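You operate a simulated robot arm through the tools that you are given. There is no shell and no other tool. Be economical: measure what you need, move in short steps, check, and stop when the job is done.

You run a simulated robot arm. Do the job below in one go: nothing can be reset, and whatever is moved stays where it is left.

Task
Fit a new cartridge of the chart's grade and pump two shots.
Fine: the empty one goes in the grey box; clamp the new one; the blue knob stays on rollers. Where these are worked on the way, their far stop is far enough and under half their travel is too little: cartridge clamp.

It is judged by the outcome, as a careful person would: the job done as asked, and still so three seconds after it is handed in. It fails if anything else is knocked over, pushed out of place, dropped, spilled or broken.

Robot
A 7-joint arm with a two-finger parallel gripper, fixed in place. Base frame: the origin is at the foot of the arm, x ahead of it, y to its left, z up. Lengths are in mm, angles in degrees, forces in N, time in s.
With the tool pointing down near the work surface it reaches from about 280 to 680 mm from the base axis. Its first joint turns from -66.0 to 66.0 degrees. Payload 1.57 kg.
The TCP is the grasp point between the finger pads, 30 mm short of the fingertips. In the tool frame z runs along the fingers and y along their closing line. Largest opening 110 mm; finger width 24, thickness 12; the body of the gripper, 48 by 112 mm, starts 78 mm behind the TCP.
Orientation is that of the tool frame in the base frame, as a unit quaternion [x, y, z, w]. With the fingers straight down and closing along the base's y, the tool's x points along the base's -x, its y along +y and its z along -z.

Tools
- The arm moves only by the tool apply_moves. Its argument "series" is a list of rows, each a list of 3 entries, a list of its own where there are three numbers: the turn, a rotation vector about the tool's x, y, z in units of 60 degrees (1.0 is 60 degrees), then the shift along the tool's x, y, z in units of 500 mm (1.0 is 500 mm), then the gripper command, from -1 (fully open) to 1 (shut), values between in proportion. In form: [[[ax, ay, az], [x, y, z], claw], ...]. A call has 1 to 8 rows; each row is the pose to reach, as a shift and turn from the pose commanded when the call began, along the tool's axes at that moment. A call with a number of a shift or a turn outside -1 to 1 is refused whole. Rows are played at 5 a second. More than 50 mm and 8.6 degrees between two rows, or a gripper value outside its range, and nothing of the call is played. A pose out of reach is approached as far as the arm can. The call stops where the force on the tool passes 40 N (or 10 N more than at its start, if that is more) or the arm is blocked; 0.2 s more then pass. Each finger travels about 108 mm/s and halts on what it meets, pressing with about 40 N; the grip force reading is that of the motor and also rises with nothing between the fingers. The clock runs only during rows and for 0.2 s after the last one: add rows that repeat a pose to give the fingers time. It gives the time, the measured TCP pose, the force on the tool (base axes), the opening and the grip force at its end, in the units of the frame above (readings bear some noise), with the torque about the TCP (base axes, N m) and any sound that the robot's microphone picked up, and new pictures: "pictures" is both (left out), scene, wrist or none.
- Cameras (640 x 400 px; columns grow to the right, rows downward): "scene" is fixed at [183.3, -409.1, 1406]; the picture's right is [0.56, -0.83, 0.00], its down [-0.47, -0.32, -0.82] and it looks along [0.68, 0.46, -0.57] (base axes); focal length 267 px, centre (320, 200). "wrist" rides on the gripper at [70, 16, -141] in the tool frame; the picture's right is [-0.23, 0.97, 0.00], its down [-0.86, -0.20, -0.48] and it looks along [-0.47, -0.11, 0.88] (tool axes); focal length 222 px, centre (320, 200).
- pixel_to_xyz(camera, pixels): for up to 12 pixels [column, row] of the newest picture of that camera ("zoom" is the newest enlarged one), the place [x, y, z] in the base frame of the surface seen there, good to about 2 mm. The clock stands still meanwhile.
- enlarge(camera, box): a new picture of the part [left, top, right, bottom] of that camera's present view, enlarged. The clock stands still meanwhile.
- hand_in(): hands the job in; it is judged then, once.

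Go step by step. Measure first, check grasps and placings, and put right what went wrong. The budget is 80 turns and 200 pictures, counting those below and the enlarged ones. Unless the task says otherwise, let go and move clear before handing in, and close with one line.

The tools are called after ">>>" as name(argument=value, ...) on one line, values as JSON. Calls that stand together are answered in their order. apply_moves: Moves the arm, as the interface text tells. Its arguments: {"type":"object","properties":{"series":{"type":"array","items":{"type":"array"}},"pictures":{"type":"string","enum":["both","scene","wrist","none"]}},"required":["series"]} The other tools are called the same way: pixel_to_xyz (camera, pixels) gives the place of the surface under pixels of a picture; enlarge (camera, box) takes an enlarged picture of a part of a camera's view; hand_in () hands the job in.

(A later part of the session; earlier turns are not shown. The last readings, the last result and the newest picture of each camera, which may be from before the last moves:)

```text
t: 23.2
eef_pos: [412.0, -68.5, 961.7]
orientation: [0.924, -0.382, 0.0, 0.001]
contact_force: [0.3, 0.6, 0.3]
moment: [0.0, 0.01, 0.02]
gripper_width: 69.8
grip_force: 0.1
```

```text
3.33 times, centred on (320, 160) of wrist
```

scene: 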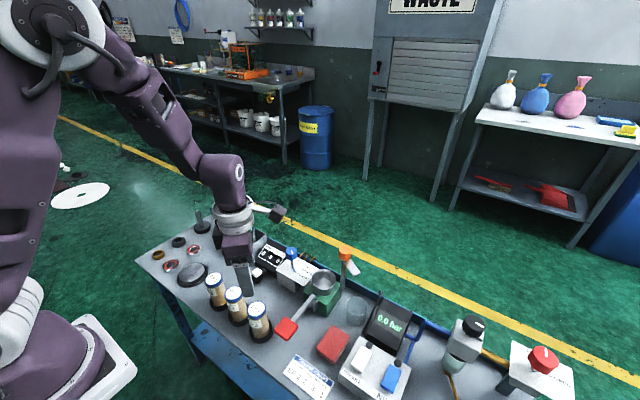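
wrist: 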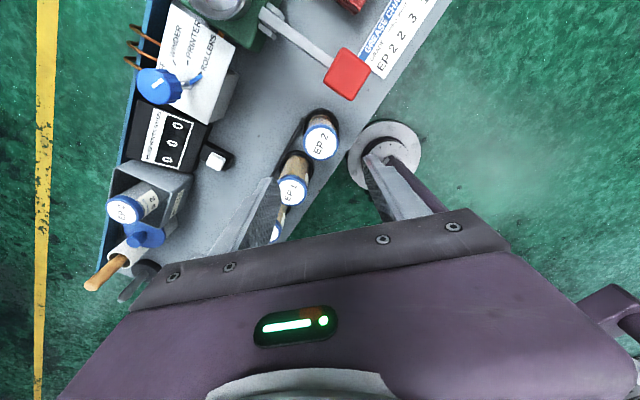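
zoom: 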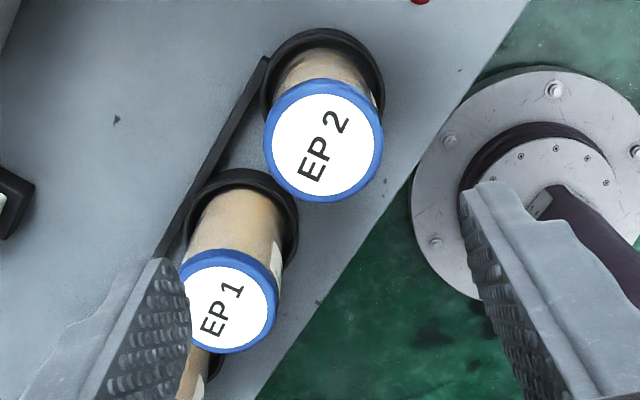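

Centre (413,-71). Descending to grasp height ≈801.

>>> apply_moves(series=[[[0, 0, 0], [0.004, 0.001, 0.08], -0.2], [[0, 0, 0], [0.004, 0.001, 0.16], -0.2], [[0, 0, 0], [0.004, 0.001, 0.24], -0.2], [[0, 0, 0], [0.004, 0.001, 0.32], -0.2], [[0, 0, 0], [0.004, 0.001, 0.32], -0.2]])

```text
t: 24.4
eef_pos: [413.8, -71.0, 800.8]
orientation: [0.923, -0.384, 0.0, 0.001]
contact_force: [-0.2, 0.5, 0.5]
moment: [0.0, -0.01, 0.02]
gripper_width: 65.9
grip_force: 0.1
```

scene: 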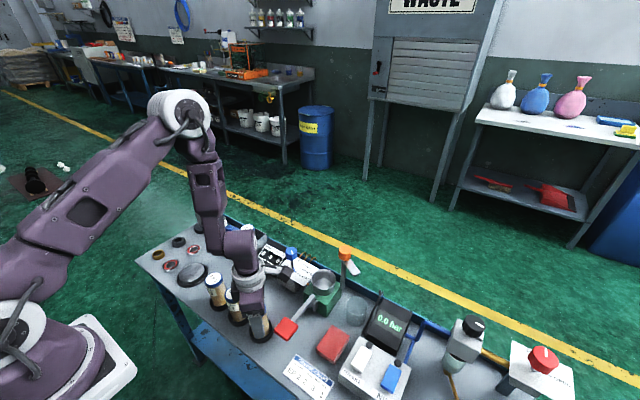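
wrist: 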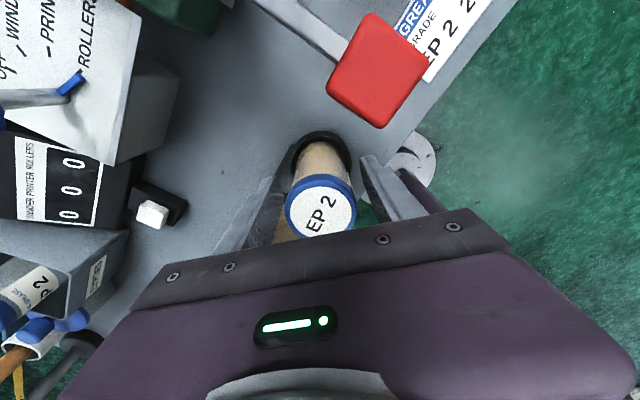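

Well centred; closing and lifting gently.

>>> apply_moves(series=[[[0, 0, 0], [0, 0, 0], 0.1], [[0, 0, 0], [0, 0, 0], 0.35], [[0, 0, 0], [0, 0, 0], 0.45], [[0, 0, 0], [0, 0, 0], 0.45], [[0, 0, 0], [0, 0, -0.04], 0.45], [[0, 0, 0], [0, 0, -0.12], 0.45], [[0, 0, 0], [0, 0, -0.21], 0.45], [[0, 0, 0], [0, 0, -0.3], 0.45]])

```text
t: 26.2
eef_pos: [413.2, -71.8, 950.1]
orientation: [0.923, -0.384, -0.001, 0.001]
contact_force: [0.1, 0.0, -1.6]
moment: [-0.03, -0.03, 0.0]
gripper_width: 45.1
grip_force: 40.4
```

scene: 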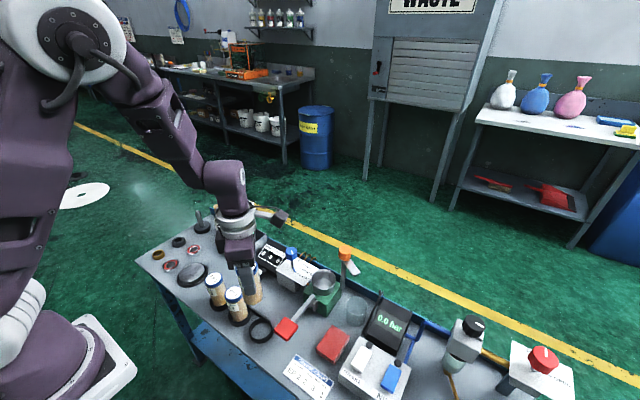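
wrist: 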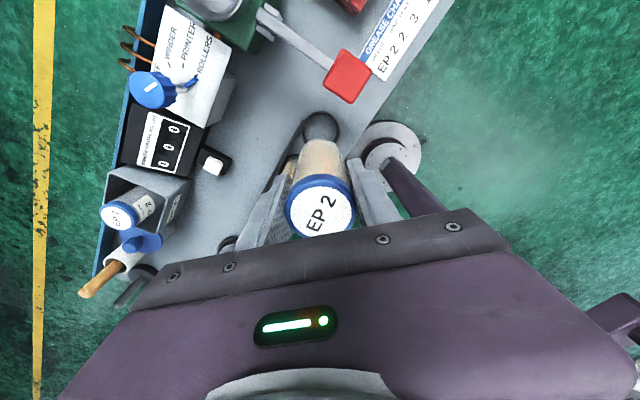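

Fresh EP 2 is held. Carrying it above the pump cup at (586,-150).

>>> apply_moves(series=[[[0, 0, 0.03], [0.0709, -0.027, -0.03], 0.45], [[0, 0, 0.064], [0.1418, -0.0539, -0.06], 0.45], [[0, 0, 0.1], [0.2128, -0.0809, -0.06], 0.45], [[0, 0, 0.134], [0.2837, -0.1078, -0.06], 0.45], [[0, 0, 0.168], [0.3546, -0.1348, -0.06], 0.45], [[0, 0, 0.168], [0.3546, -0.1348, -0.06], 0.45]])

>>> enlarge(camera="scene", box=[280, 210, 376, 320])

```text
t: 27.6
eef_pos: [586.9, -148.3, 979.6]
orientation: [0.887, -0.463, 0.0, 0.0]
contact_force: [-0.3, 0.0, -1.4]
moment: [-0.01, 0.03, -0.02]
gripper_width: 44.8
grip_force: 39.6
```

scene: 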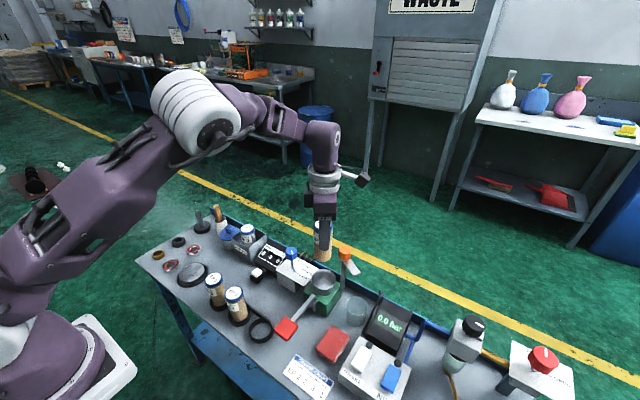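
wrist: 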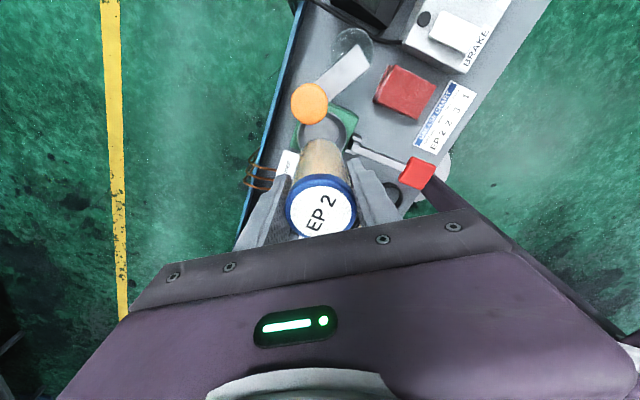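

```text
3.64 times, centred on (328, 265) of scene
```

zoom: 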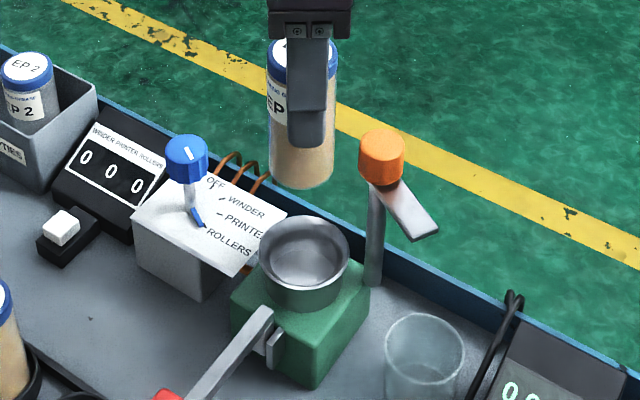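

Positioned over the cup. Lowering into it.

>>> apply_moves(series=[[[0, 0, 0], [0.003, 0, 0.07], 0.45], [[0, 0, 0], [0.003, 0, 0.14], 0.45], [[0, 0, 0], [0.003, 0, 0.19], 0.45], [[0, 0, 0], [0.003, 0, 0.215], 0.45], [[0, 0, 0], [0.003, 0, 0.225], 0.45], [[0, 0, 0], [0.003, 0, 0.231], 0.45]], pictures="scene")

```text
t: 28.8
eef_pos: [589.2, -150.8, 871.9]
orientation: [0.887, -0.462, 0.002, 0.001]
contact_force: [-7.6, 1.2, 13.2]
moment: [0.2, 0.2, -0.01]
gripper_width: 44.8
grip_force: 39.9
stopped in row 6: the force on the tool passed its limit at 50 N (the readings are from after the stop); the commanded pose is now the measured one
```

scene: 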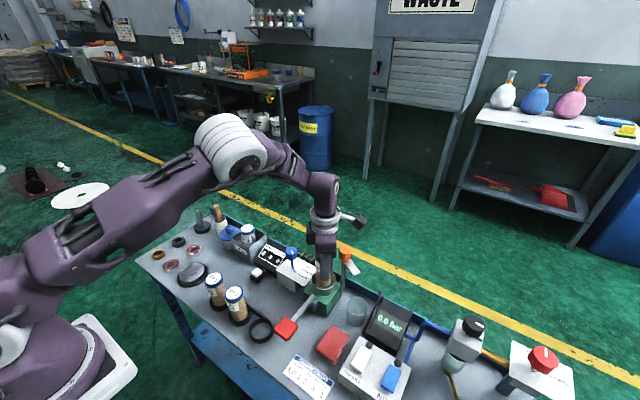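

Contact at 872, about 10 mm above seat, with the tool pushed toward -x: I'm ~3 mm off. Raise slightly, shift, and look.

>>> apply_moves(series=[[[0, 0, 0], [0, 0, -0.016], 0.45], [[0, 0, 0], [-0.006, 0.0054, -0.016], 0.45], [[0, 0, 0], [-0.006, 0.0054, -0.016], 0.45]])

>>> enlarge(camera="scene", box=[295, 250, 359, 320])

>>> enlarge(camera="wrist", box=[250, 90, 410, 240])

```text
t: 29.6
eef_pos: [585.3, -150.6, 877.9]
orientation: [0.886, -0.463, 0.002, 0.001]
contact_force: [1.1, -0.1, -1.7]
moment: [-0.01, 0.05, -0.02]
gripper_width: 44.6
grip_force: 39.9
```

scene: 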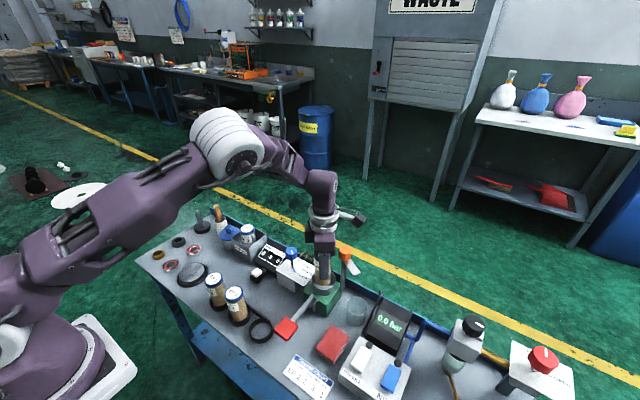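
wrist: 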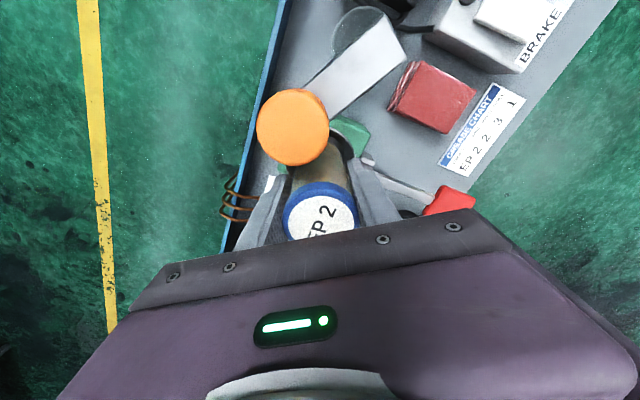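

```text
5.71 times, centred on (327, 285) of scene
```

zoom: 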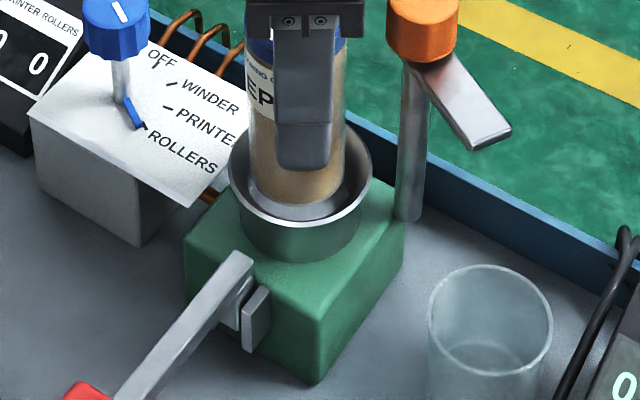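

```text
2.67 times, centred on (330, 165) of wrist
```

zoom: 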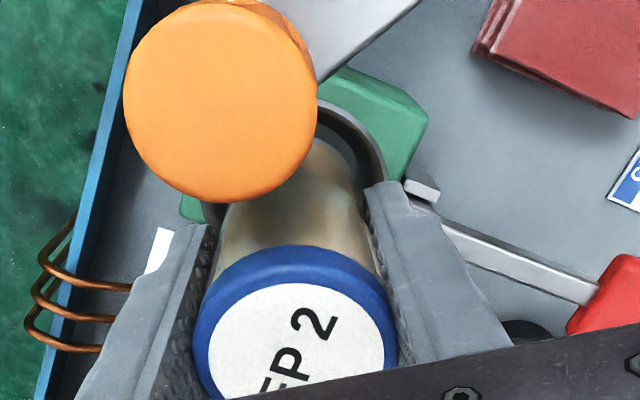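

>>> pixel_to_xyz(camera="zoom", pixels=[[232, 172], [369, 172], [300, 222], [260, 212], [340, 213], [240, 195], [362, 195], [300, 205]])

```text
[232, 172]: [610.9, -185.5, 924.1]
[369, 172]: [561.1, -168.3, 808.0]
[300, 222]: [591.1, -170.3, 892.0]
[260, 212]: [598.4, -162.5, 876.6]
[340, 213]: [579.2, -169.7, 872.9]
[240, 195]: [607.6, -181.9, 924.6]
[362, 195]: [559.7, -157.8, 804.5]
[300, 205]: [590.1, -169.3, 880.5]
```

>>> pixel_to_xyz(camera="scene", pixels=[[311.8, 280.1], [335.7, 280.1], [323.5, 289], [323.5, 289.6], [315.6, 287.3], [332.3, 287.3], [312.3, 283], [335.2, 283], [318, 288.3], [329, 288.6]])

```text
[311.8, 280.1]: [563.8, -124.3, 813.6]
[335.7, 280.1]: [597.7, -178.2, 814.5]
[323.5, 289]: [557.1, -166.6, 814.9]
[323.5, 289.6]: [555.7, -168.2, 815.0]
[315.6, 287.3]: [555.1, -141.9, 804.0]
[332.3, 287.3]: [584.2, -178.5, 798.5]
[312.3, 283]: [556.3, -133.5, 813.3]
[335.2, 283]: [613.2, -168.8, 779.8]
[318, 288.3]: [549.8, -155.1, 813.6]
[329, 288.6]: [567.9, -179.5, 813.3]
```

Cup rim centre ≈(583,-151). I was too far in +x; now near 585. Lowering in small steps.

>>> apply_moves(series=[[[0, 0, 0], [0, 0.0015, 0.01], 0.45], [[0, 0, 0], [0, 0.0015, 0.018], 0.45], [[0, 0, 0], [0, 0.0015, 0.025], 0.45], [[0, 0, 0], [0, 0.0015, 0.029], 0.45]], pictures="none")

```text
t: 30.6
eef_pos: [584.3, -151.5, 863.5]
orientation: [0.886, -0.463, 0.002, 0.001]
contact_force: [-0.3, 0.2, -1.8]
moment: [-0.01, -0.02, 0.01]
gripper_width: 44.7
grip_force: 40.3
```

It passed the lip and is at 863.5 with no load. A couple more mm to touch the seat.

>>> apply_moves(series=[[[0, 0, 0], [0, 0, 0.003], 0.45], [[0, 0, 0], [0, 0, 0.005], 0.45], [[0, 0, 0], [0, 0, 0.005], 0.45]])

>>> enlarge(camera="scene", box=[295, 250, 359, 320])

```text
t: 31.4
eef_pos: [583.6, -149.6, 860.3]
orientation: [0.886, -0.463, 0.001, 0.001]
contact_force: [-0.4, 0.7, -2.0]
moment: [0.0, -0.03, 0.01]
gripper_width: 45.0
grip_force: 40.7
```

scene: 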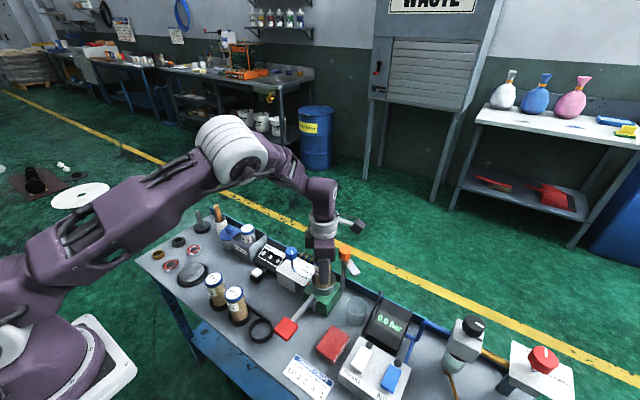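
wrist: 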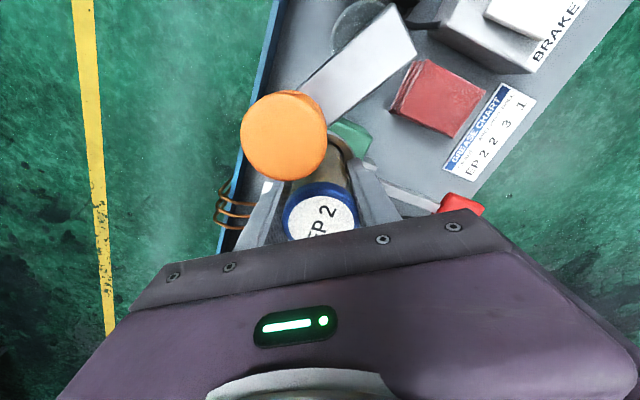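

```text
5.71 times, centred on (327, 285) of scene
```

zoom: 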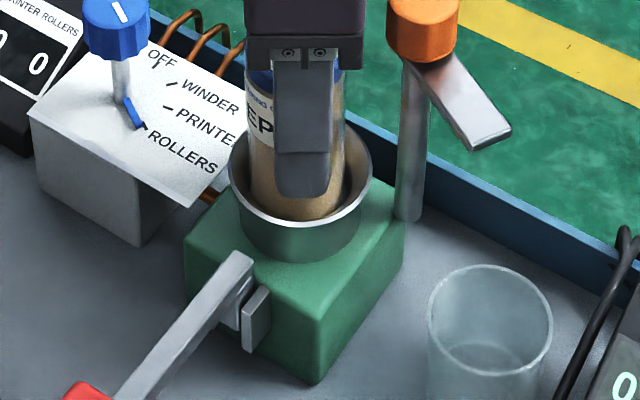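

Still no contact; keep lowering gently.

>>> apply_moves(series=[[[0, 0, 0], [0, 0, 0.004], 0.45], [[0, 0, 0], [0, 0, 0.007], 0.45], [[0, 0, 0], [0, 0, 0.007], 0.45]], pictures="none")

```text
t: 32.2
eef_pos: [583.8, -149.9, 857.5]
orientation: [0.886, -0.464, 0.002, 0.001]
contact_force: [-0.3, -0.5, -0.5]
moment: [0.0, -0.03, 0.0]
gripper_width: 44.6
grip_force: 39.6
```

>>> apply_moves(series=[[[0, 0, 0], [0, 0, 0.004], 0.45], [[0, 0, 0], [0, 0, 0.006], 0.45], [[0, 0, 0], [0, 0, 0.006], 0.45]], pictures="none")

>>> pixel_to_xyz(camera="wrist", pixels=[[320, 220], [320, 205], [305, 220], [335, 220]])

```text
t: 33.0
eef_pos: [584.4, -149.4, 855.9]
orientation: [0.886, -0.464, 0.002, 0.0]
contact_force: [0.3, -0.9, -1.5]
moment: [0.02, 0.02, 0.01]
gripper_width: 44.8
grip_force: 40.2
```

```text
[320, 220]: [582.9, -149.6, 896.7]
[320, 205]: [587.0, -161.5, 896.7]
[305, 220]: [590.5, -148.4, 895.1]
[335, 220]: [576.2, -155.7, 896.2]
```

The cap top reads ≈892 now (it slid ~11 mm up in the grip at the first contact); seated is 888. Lowering ~5 mm more.

>>> apply_moves(series=[[[0, 0, 0], [0, 0, 0.004], 0.45], [[0, 0, 0], [0, 0, 0.008], 0.45], [[0, 0, 0], [0, 0, 0.01], 0.45], [[0, 0, 0], [0, 0, 0.01], 0.45]], pictures="wrist")

>>> pixel_to_xyz(camera="wrist", pixels=[[320, 220], [320, 205], [305, 220], [335, 220]])

```text
t: 34.0
eef_pos: [583.6, -149.8, 851.7]
orientation: [0.886, -0.463, 0.003, 0.001]
contact_force: [-8.5, 2.0, 37.3]
moment: [0.7, 1.08, 0.06]
gripper_width: 44.2
grip_force: 39.5
```

wrist: 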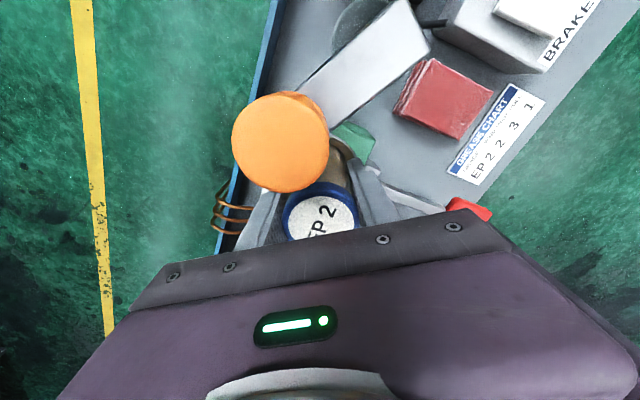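

```text
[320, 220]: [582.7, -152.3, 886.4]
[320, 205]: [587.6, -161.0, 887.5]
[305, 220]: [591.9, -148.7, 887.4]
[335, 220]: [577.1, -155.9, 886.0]
```

Cap at 887 with 37 N: seated. Easing up and releasing; gripper body is just above the knob so straight up only.

>>> apply_moves(series=[[[0, 0, 0], [0, 0, -0.004], 0.45], [[0, 0, 0], [0, 0, -0.004], 0.1], [[0, 0, 0], [0, 0, -0.004], -0.2], [[0, 0, 0], [0, 0, -0.004], -0.2], [[0, 0, 0], [0, 0, -0.09], -0.2], [[0, 0, 0], [0, 0, -0.18], -0.2], [[0, 0, 0], [0, 0, -0.26], -0.2]])

>>> enlarge(camera="scene", box=[290, 235, 370, 325])

```text
t: 35.6
eef_pos: [584.5, -148.1, 981.3]
orientation: [0.886, -0.464, 0.002, 0.001]
contact_force: [-0.7, -0.4, -0.3]
moment: [0.0, 0.01, 0.06]
gripper_width: 65.9
grip_force: 0.0
```

scene: 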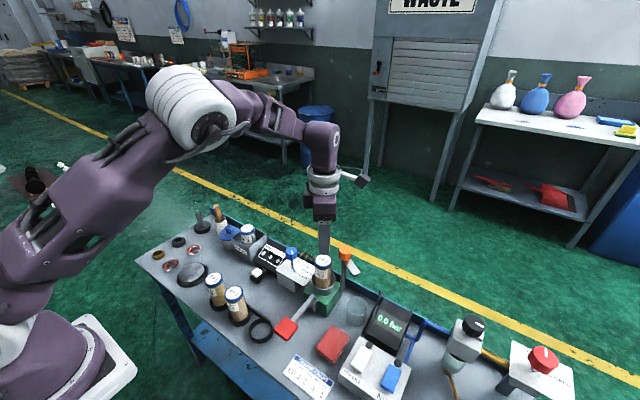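
wrist: 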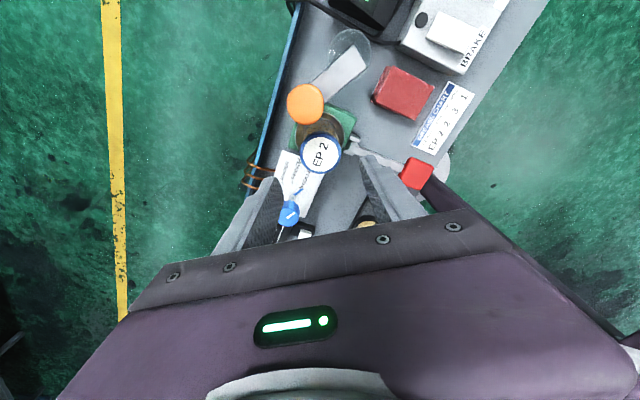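

```text
4.44 times, centred on (330, 280) of scene
```

zoom: 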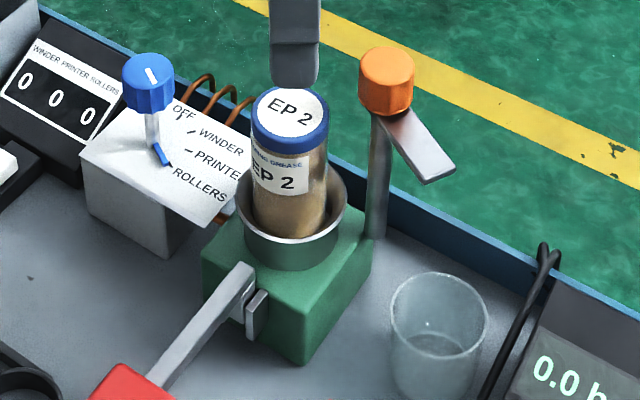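

Seated upright. Now back to the knob to swing the clamp closed.

>>> apply_moves(series=[[[0, 0, 0], [0.056, 0.001, 0], -0.1], [[0, 0, 0], [0.1112, 0.0024, 0], -0.1], [[0, 0, 0], [0.1112, 0.0024, 0.05], -0.1], [[0, 0, 0], [0.1112, 0.0024, 0.094], -0.1], [[0, 0, 0], [0.1112, 0.0024, 0.094], 0.3], [[0, 0, 0], [0.1112, 0.0024, 0.094], 0.6], [[0, 0, 0], [0.1112, 0.0024, 0.094], 0.7]], pictures="wrist")

```text
t: 37.2
eef_pos: [616.2, -195.9, 933.3]
orientation: [0.887, -0.462, 0.003, -0.001]
contact_force: [15.2, 5.0, -4.8]
moment: [-0.3, -0.9, -0.09]
gripper_width: 31.3
grip_force: 39.7
```

wrist: 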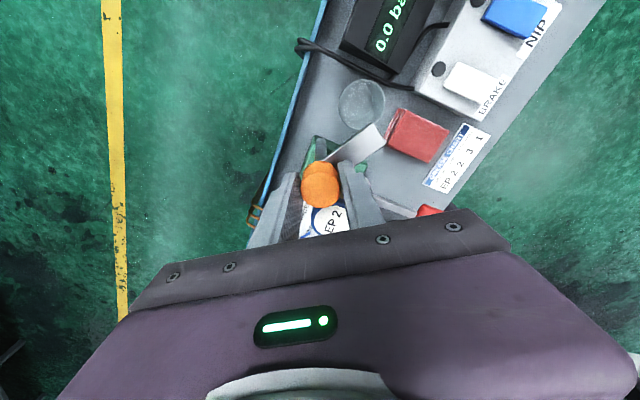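

Gripped. Turning the knob back (positive about tool z), first half.

>>> apply_moves(series=[[[0, 0, 0.0], [0.001, -0.003, 0], 0.7], [[0, 0, 0.135], [0.001, -0.003, 0], 0.7], [[0, 0, 0.27], [0.001, -0.003, 0], 0.7], [[0, 0, 0.405], [0.001, -0.003, 0], 0.7], [[0, 0, 0.54], [0.001, -0.003, 0], 0.7], [[0, 0, 0.675], [0.001, -0.003, 0], 0.7], [[0, 0, 0.81], [0.001, -0.003, 0], 0.7], [[0, 0, 0.945], [0.001, -0.003, 0], 0.7]], pictures="wrist")

```text
t: 39.0
eef_pos: [613.0, -197.0, 932.8]
orientation: [-0.559, 0.829, 0.0, -0.001]
contact_force: [-26.8, 5.3, 11.6]
moment: [0.42, 0.57, 0.09]
gripper_width: 31.4
grip_force: 39.6
```

wrist: 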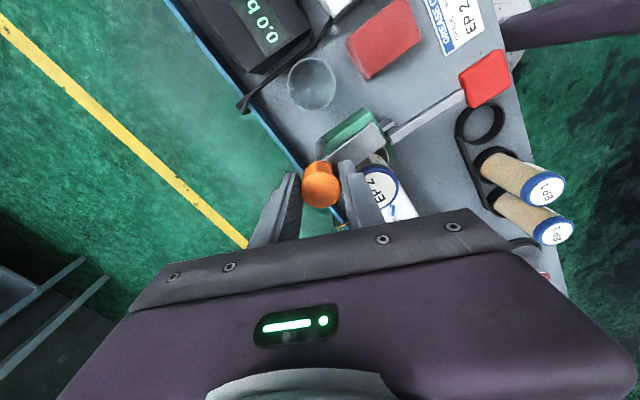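

Turning with the arm following; relieve the -27 N in x and continue.

>>> apply_moves(series=[[[0, 0, 0.0], [0.002, 0.006, 0], 0.7], [[0, 0, 0.135], [0.002, 0.006, 0], 0.7], [[0, 0, 0.27], [0.002, 0.006, 0], 0.7], [[0, 0, 0.405], [0.002, 0.006, 0], 0.7], [[0, 0, 0.54], [0.002, 0.006, 0], 0.7], [[0, 0, 0.675], [0.002, 0.006, 0], 0.7], [[0, 0, 0.675], [0.002, 0.006, 0], 0.7]])

```text
t: 40.6
eef_pos: [613.3, -194.9, 934.1]
orientation: [-0.238, 0.971, -0.001, 0.0]
contact_force: [-14.8, 11.2, -2.8]
moment: [0.59, 0.25, 0.06]
gripper_width: 31.4
grip_force: 39.8
```

scene: 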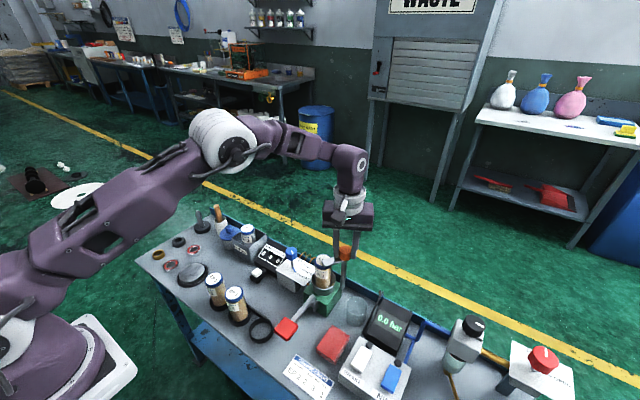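
wrist: 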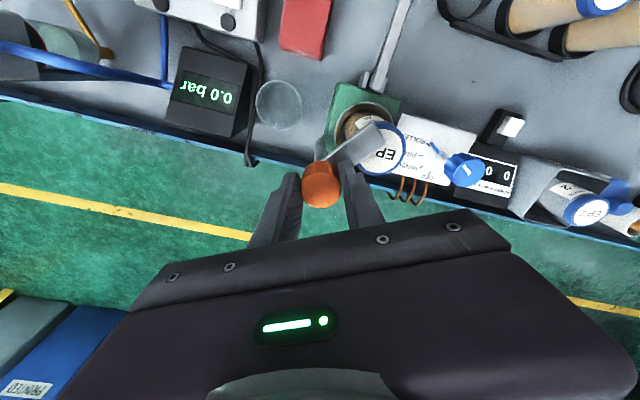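

The arm is coming over the cap (380,145). Continue to the closed stop.

>>> apply_moves(series=[[[0, 0, 0.135], [0.002, 0.002, 0], 0.7], [[0, 0, 0.27], [0.002, 0.002, 0], 0.7], [[0, 0, 0.405], [0.002, 0.002, 0], 0.7], [[0, 0, 0.54], [0.002, 0.002, 0], 0.7], [[0, 0, 0.54], [0.002, 0.002, 0], 0.7]])

>>> enlarge(camera="wrist", box=[260, 80, 420, 220])

```text
t: 41.8
eef_pos: [612.4, -194.0, 933.9]
orientation: [0.041, 0.999, 0.0, 0.003]
contact_force: [-2.2, 22.4, 1.7]
moment: [0.67, -0.02, 0.32]
gripper_width: 31.2
grip_force: 39.6
```

scene: 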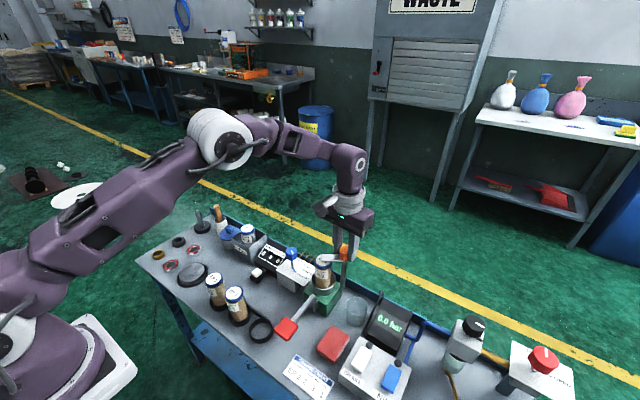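
wrist: 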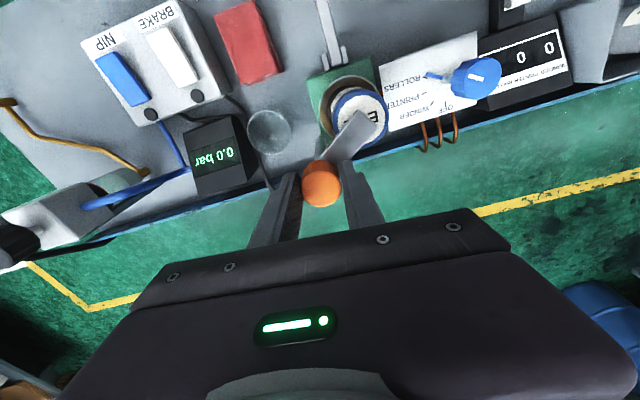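

```text
2.86 times, centred on (340, 150) of wrist
```

zoom: 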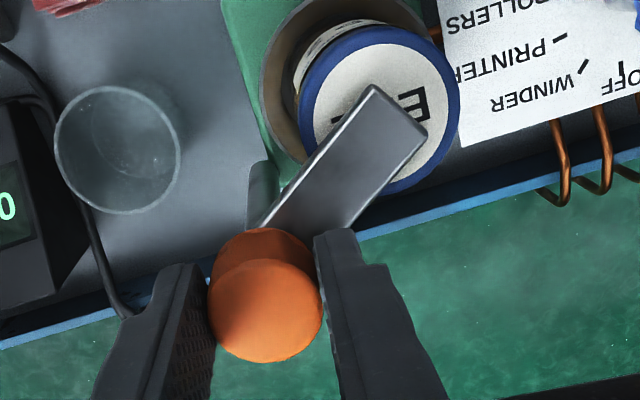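

Torque 0.32: the stop is near or reached. A little further to confirm, then release and rise.

>>> apply_moves(series=[[[0, 0, 0.1], [0, 0.004, 0], 0.7], [[0, 0, 0.2], [0, 0.004, 0], 0.7], [[0, 0, 0.3], [0, 0.004, 0], 0.7], [[0, 0, 0.3], [0, 0.004, 0], 0.7]], pictures="none")

>>> apply_moves(series=[[[0, 0, 0], [0, 0, 0], 0.3], [[0, 0, 0], [0, 0, 0], -0.1], [[0, 0, 0], [0, 0, 0], -0.1], [[0, 0, 0], [0, 0, -0.09], -0.1], [[0, 0, 0], [0.05, 0, -0.17], 0.2], [[0, 0, 0], [0.13, 0, -0.17], 0.5], [[0, 0, 0], [0.22, 0, -0.17], 1]])

>>> enlarge(camera="scene", box=[270, 235, 366, 345])

```text
t: 42.8
eef_pos: [613.3, -192.3, 934.1]
orientation: [0.198, 0.98, -0.002, 0.003]
contact_force: [3.4, 20.5, 4.1]
moment: [0.5, -0.21, 0.31]
gripper_width: 31.3
grip_force: 39.8
```

```text
t: 44.4
eef_pos: [510.6, -151.0, 1016.9]
orientation: [0.198, 0.98, -0.001, 0.002]
contact_force: [0.2, -0.2, -0.2]
moment: [0.0, -0.04, -0.01]
gripper_width: 0.0
grip_force: 21.3
```

scene: 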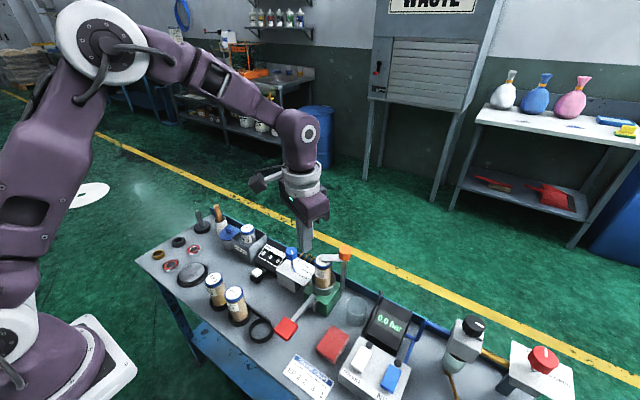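
wrist: 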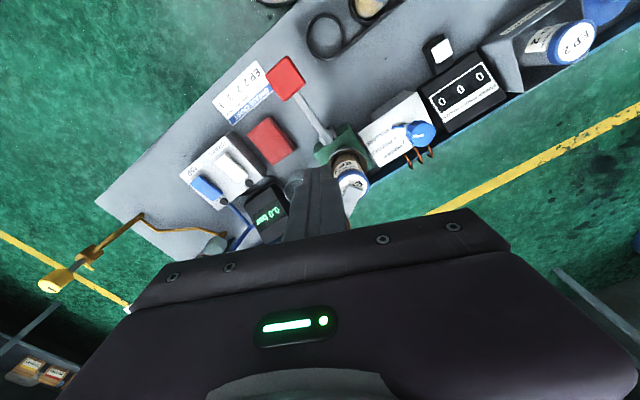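

```text
3.64 times, centred on (318, 290) of scene
```

zoom: 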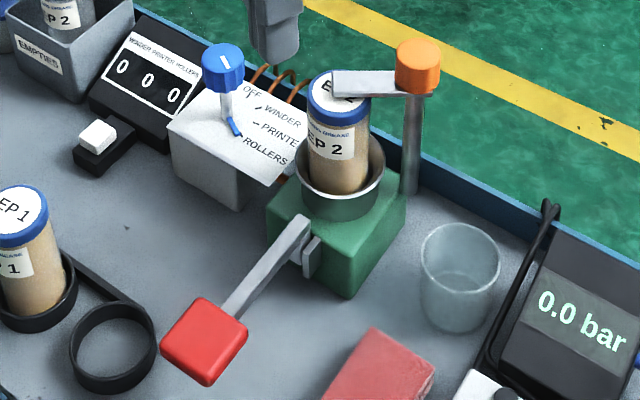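

Clamp is back over the cap and closed; the knob still points to ROLLERS. Now the pump lever's red pad — measuring it.

>>> pixel_to_xyz(camera="zoom", pixels=[[203, 328], [195, 303], [241, 328], [212, 358], [168, 335], [230, 315], [250, 290], [290, 235], [302, 220], [210, 375]])

```text
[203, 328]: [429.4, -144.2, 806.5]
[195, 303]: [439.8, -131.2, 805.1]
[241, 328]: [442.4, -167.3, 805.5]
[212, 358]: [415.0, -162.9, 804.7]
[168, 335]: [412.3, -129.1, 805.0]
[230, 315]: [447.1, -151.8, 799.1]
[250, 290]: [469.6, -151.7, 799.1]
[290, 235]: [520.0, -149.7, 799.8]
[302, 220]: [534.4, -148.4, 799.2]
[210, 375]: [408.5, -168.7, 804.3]
```

Pad centre (427,-148), top 805; lever bar pivots near x≈540. Moving closed fingertips above the pad and squaring the wrist.

>>> apply_moves(series=[[[0, 0, -0.095], [0.039, -0.0148, 0.07], 1], [[0, 0, -0.19], [0.078, -0.0297, 0.14], 1], [[0, 0, -0.286], [0.117, -0.0445, 0.21], 1], [[0, 0, -0.381], [0.1564, -0.0593, 0.29], 1], [[0, 0, -0.381], [0.1564, -0.0593, 0.32], 1]])

>>> enlarge(camera="scene", box=[250, 265, 346, 375])

```text
t: 45.6
eef_pos: [427.4, -147.6, 856.6]
orientation: [-0.002, 1.0, -0.001, 0.001]
contact_force: [0.4, -0.6, -0.4]
moment: [0.0, -0.03, 0.0]
gripper_width: 0.0
grip_force: 21.6
```

scene: 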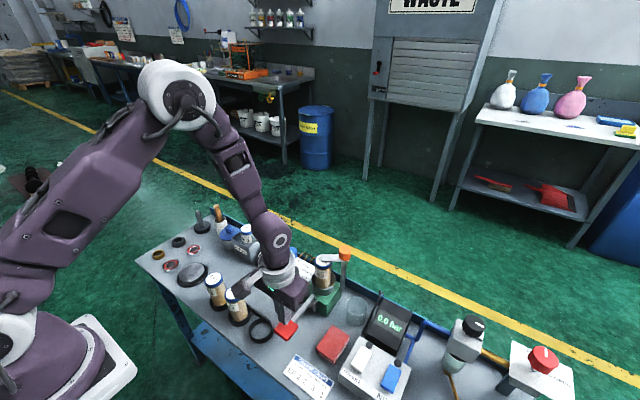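
wrist: 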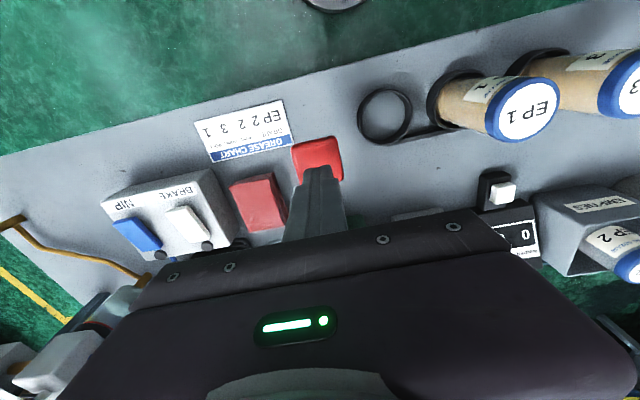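

```text
3.64 times, centred on (298, 320) of scene
```

zoom: 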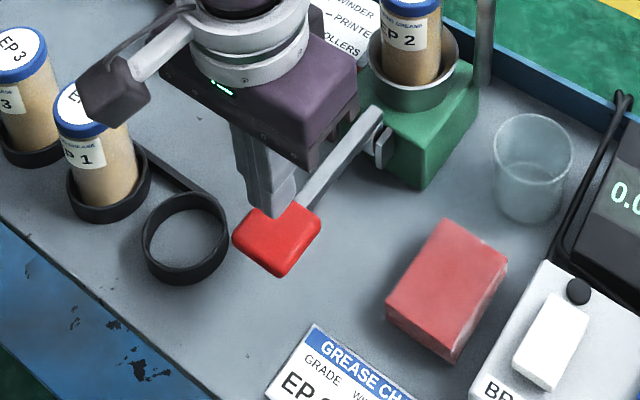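

Fingertips are over the pad. Pressing down in steps, watching force.

>>> apply_moves(series=[[[0, 0, 0], [0, 0, 0.036], 1], [[0, 0, 0], [0, 0, 0.056], 1], [[0, 0, 0], [-0.001, 0, 0.076], 1], [[0, 0, 0], [-0.003, 0, 0.096], 1], [[0, 0, 0], [-0.003, 0, 0.096], 1]], pictures="scene")

>>> enlarge(camera="scene", box=[235, 235, 331, 345])

```text
t: 46.8
eef_pos: [428.7, -149.7, 809.7]
orientation: [-0.001, 1.0, -0.002, 0.001]
contact_force: [-3.0, -0.7, 7.0]
moment: [0.0, 0.02, 0.01]
gripper_width: 0.0
grip_force: 21.4
```

scene: 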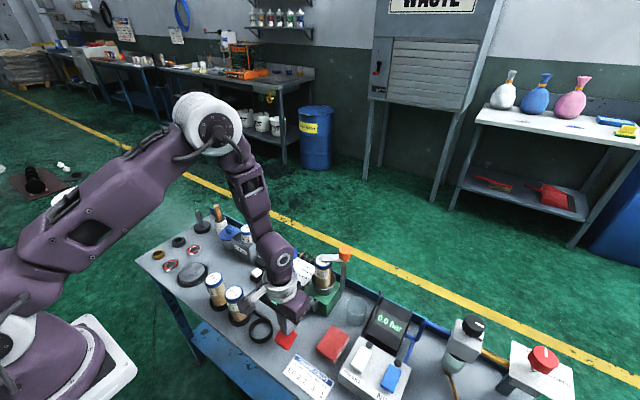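

```text
3.64 times, centred on (283, 290) of scene
```

zoom: 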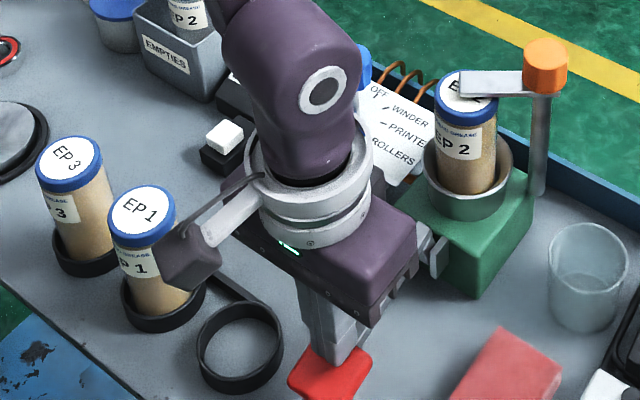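

Lever goes down with ~7 N of spring force. Continuing to the end of the stroke.

>>> apply_moves(series=[[[0, 0, 0], [-0.002, 0, 0.016], 1], [[0, 0, 0], [-0.005, 0, 0.032], 1], [[0, 0, 0], [-0.008, 0, 0.048], 1], [[0, 0, 0], [-0.008, 0, 0.048], 1]], pictures="scene")

>>> enlarge(camera="scene", box=[235, 235, 331, 345])

```text
t: 47.5
eef_pos: [429.6, -149.5, 796.0]
orientation: [0.0, 1.0, -0.002, 0.0]
contact_force: [-7.6, 3.6, 28.4]
moment: [0.16, -0.03, 0.04]
gripper_width: 0.0
grip_force: 21.1
stopped in row 3: the force on the tool passed its limit at 60 N (the readings are from after the stop); the commanded pose is now the measured one
```

scene: 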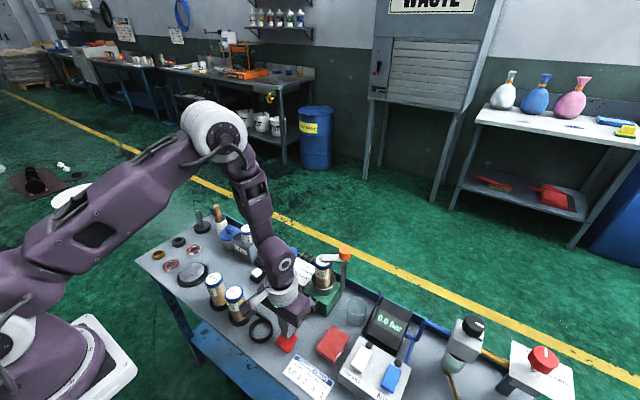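

```text
3.64 times, centred on (283, 290) of scene
```

zoom: 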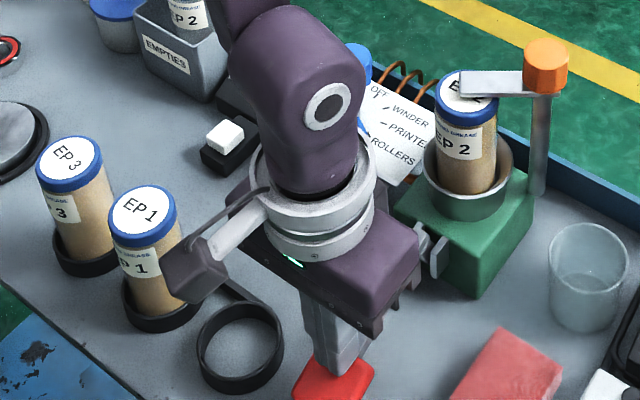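

End stop at ~796 (≈40 mm stroke). Lifting clear to let the lever return and see the counter.

>>> apply_moves(series=[[[0, 0, 0], [0.004, 0, -0.03], 1], [[0, 0, 0], [0.005, 0, -0.06], 1], [[0, 0, 0], [0.005, 0, -0.13], 1], [[0, 0, 0], [0.005, 0, -0.18], 1], [[0, 0, 0], [0.005, 0, -0.26], 1]])

>>> enlarge(camera="scene", box=[235, 235, 331, 345])

>>> enlarge(camera="wrist", box=[280, 60, 600, 260])

```text
t: 48.7
eef_pos: [426.0, -147.0, 926.7]
orientation: [0.0, 1.0, -0.002, 0.001]
contact_force: [0.6, 0.7, -0.2]
moment: [-0.02, 0.03, 0.0]
gripper_width: 0.0
grip_force: 21.3
```

scene: 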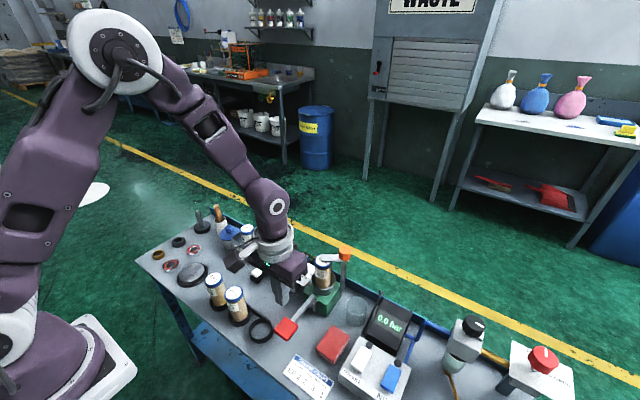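
wrist: 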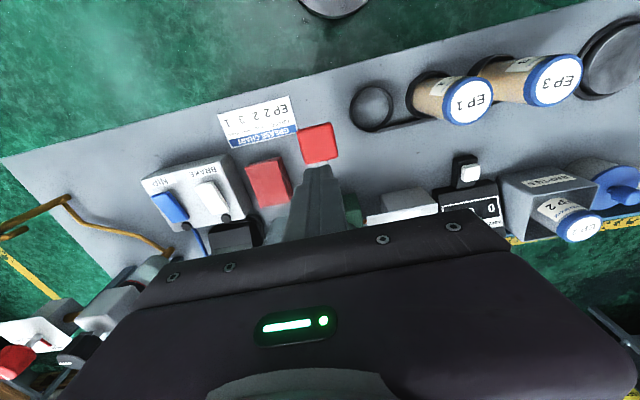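

```text
3.64 times, centred on (283, 290) of scene
```

zoom: 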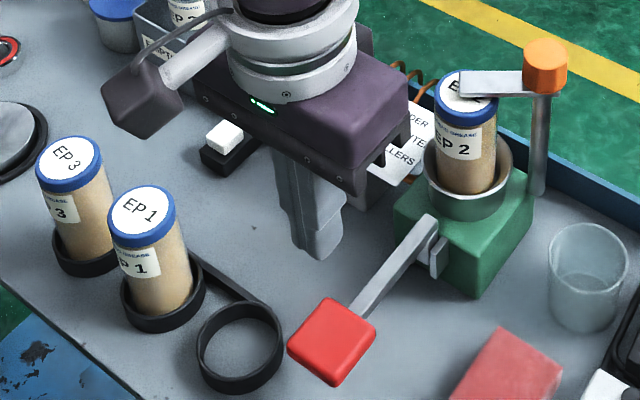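

```text
2.00 times, centred on (440, 160) of wrist
```

zoom: 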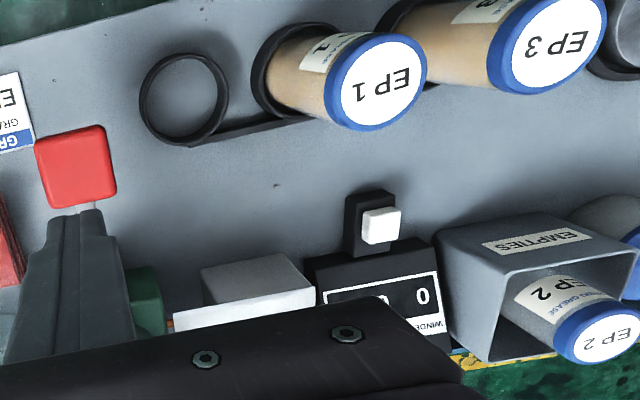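

The lever returned. The counter's third digit is hidden, so I'll rise and back off to read it.

>>> apply_moves(series=[[[0, 0, 0], [0.04, -0.05, -0.06], 1], [[0, 0, 0], [0.08, -0.1, -0.12], 1], [[0, 0, 0], [0.12, -0.15, -0.16], 1]])

>>> enlarge(camera="scene", box=[235, 225, 331, 335])

```text
t: 49.5
eef_pos: [368.5, -223.4, 1006.9]
orientation: [0.0, 1.0, -0.002, 0.002]
contact_force: [-0.8, -0.6, 0.0]
moment: [0.02, 0.01, 0.0]
gripper_width: 0.0
grip_force: 20.8
```

scene: 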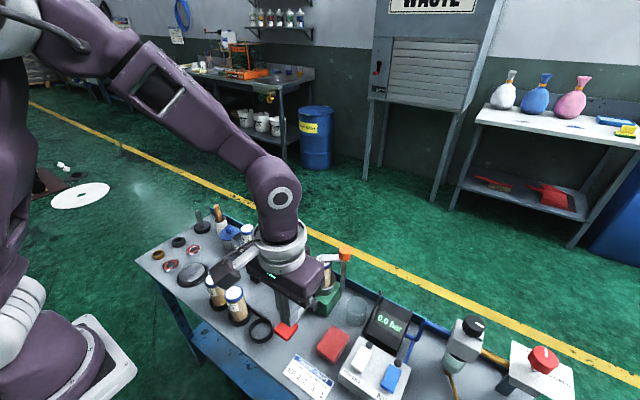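
wrist: 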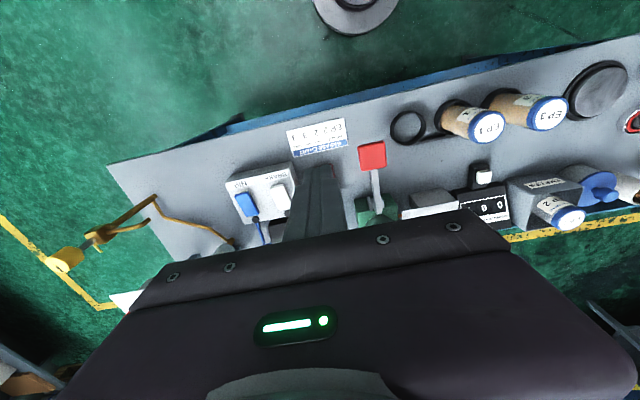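

```text
3.64 times, centred on (283, 280) of scene
```

zoom: 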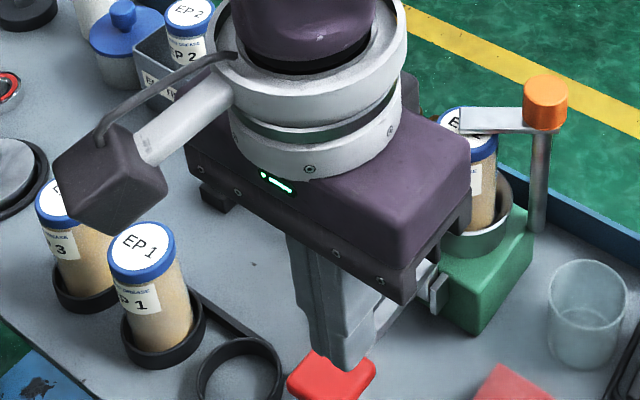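

>>> apply_moves(series=[[[0, 0, 0], [-0.02, -0.06, -0.05], 1], [[0, 0, 0], [-0.06, -0.14, -0.06], 1], [[0, 0, 0], [-0.1, -0.22, -0.06], 1], [[0, 0, 0], [-0.14, -0.3, -0.06], 1]])

>>> enlarge(camera="scene", box=[235, 225, 331, 335])

```text
t: 50.5
eef_pos: [438.7, -371.9, 1036.5]
orientation: [0.0, 1.0, 0.0, 0.0]
contact_force: [-0.7, 0.1, 0.1]
moment: [0.02, -0.02, -0.01]
gripper_width: 0.0
grip_force: 20.9
```

scene: 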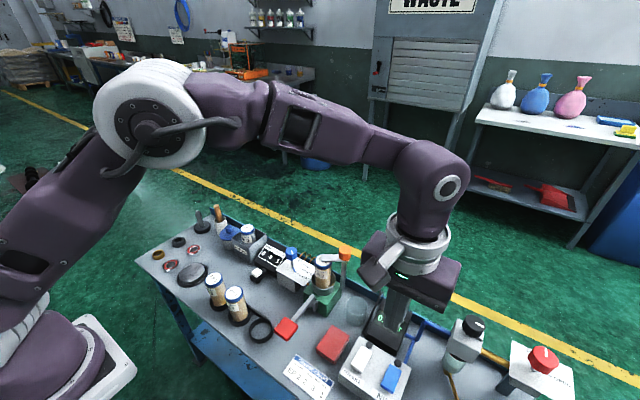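
wrist: 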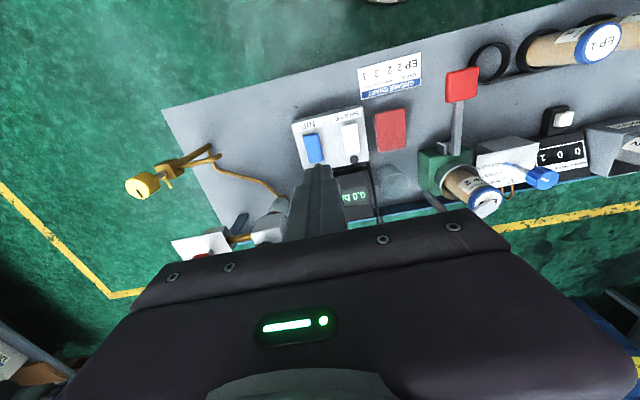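

```text
3.64 times, centred on (283, 280) of scene
```

zoom: 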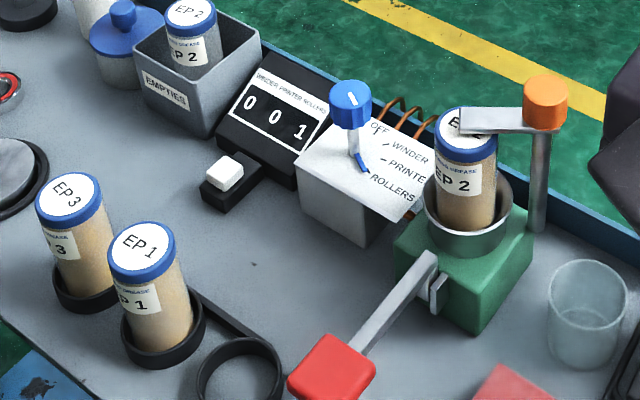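

The counter reads 0 0 1: one shot registered on rollers. Going back for the second one.

>>> apply_moves(series=[[[0, 0, 0], [0.005, 0.09, 0.03], 1], [[0, 0, 0], [0.01, 0.18, 0.06], 1], [[0, 0, 0], [0.015, 0.27, 0.09], 1], [[0, 0, 0], [0.02, 0.36, 0.12], 1], [[0, 0, 0], [0.0234, 0.448, 0.15], 1], [[0, 0, 0], [0.0234, 0.448, 0.24], 1], [[0, 0, 0], [0.0234, 0.448, 0.32], 1], [[0, 0, 0], [0.0234, 0.448, 0.36], 1]], pictures="scene")

```text
t: 52.3
eef_pos: [425.8, -150.3, 854.2]
orientation: [-0.002, 1.0, -0.001, 0.001]
contact_force: [-1.0, -0.7, 0.2]
moment: [-0.01, -0.01, 0.01]
gripper_width: 0.0
grip_force: 21.7
```

scene: 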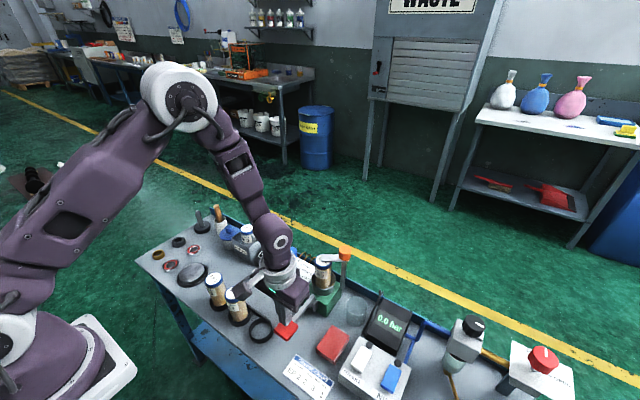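

Over the pad again. One continuous full stroke down to the stop at ~796.

>>> apply_moves(series=[[[0, 0, 0], [0, 0, 0.034], 1], [[0, 0, 0], [0, 0, 0.056], 1], [[0, 0, 0], [-0.002, 0, 0.078], 1], [[0, 0, 0], [-0.004, 0, 0.096], 1], [[0, 0, 0], [-0.006, 0, 0.108], 1], [[0, 0, 0], [-0.007, 0, 0.118], 1], [[0, 0, 0], [-0.007, 0, 0.123], 1]], pictures="none")

```text
t: 53.9
eef_pos: [429.9, -149.5, 795.9]
orientation: [0.0, 1.0, -0.001, 0.0]
contact_force: [-5.6, 1.6, 23.3]
moment: [0.14, -0.02, 0.08]
gripper_width: 0.1
grip_force: 21.4
stopped in row 7: the force on the tool passed its limit at 47 N (the readings are from after the stop); the commanded pose is now the measured one
```

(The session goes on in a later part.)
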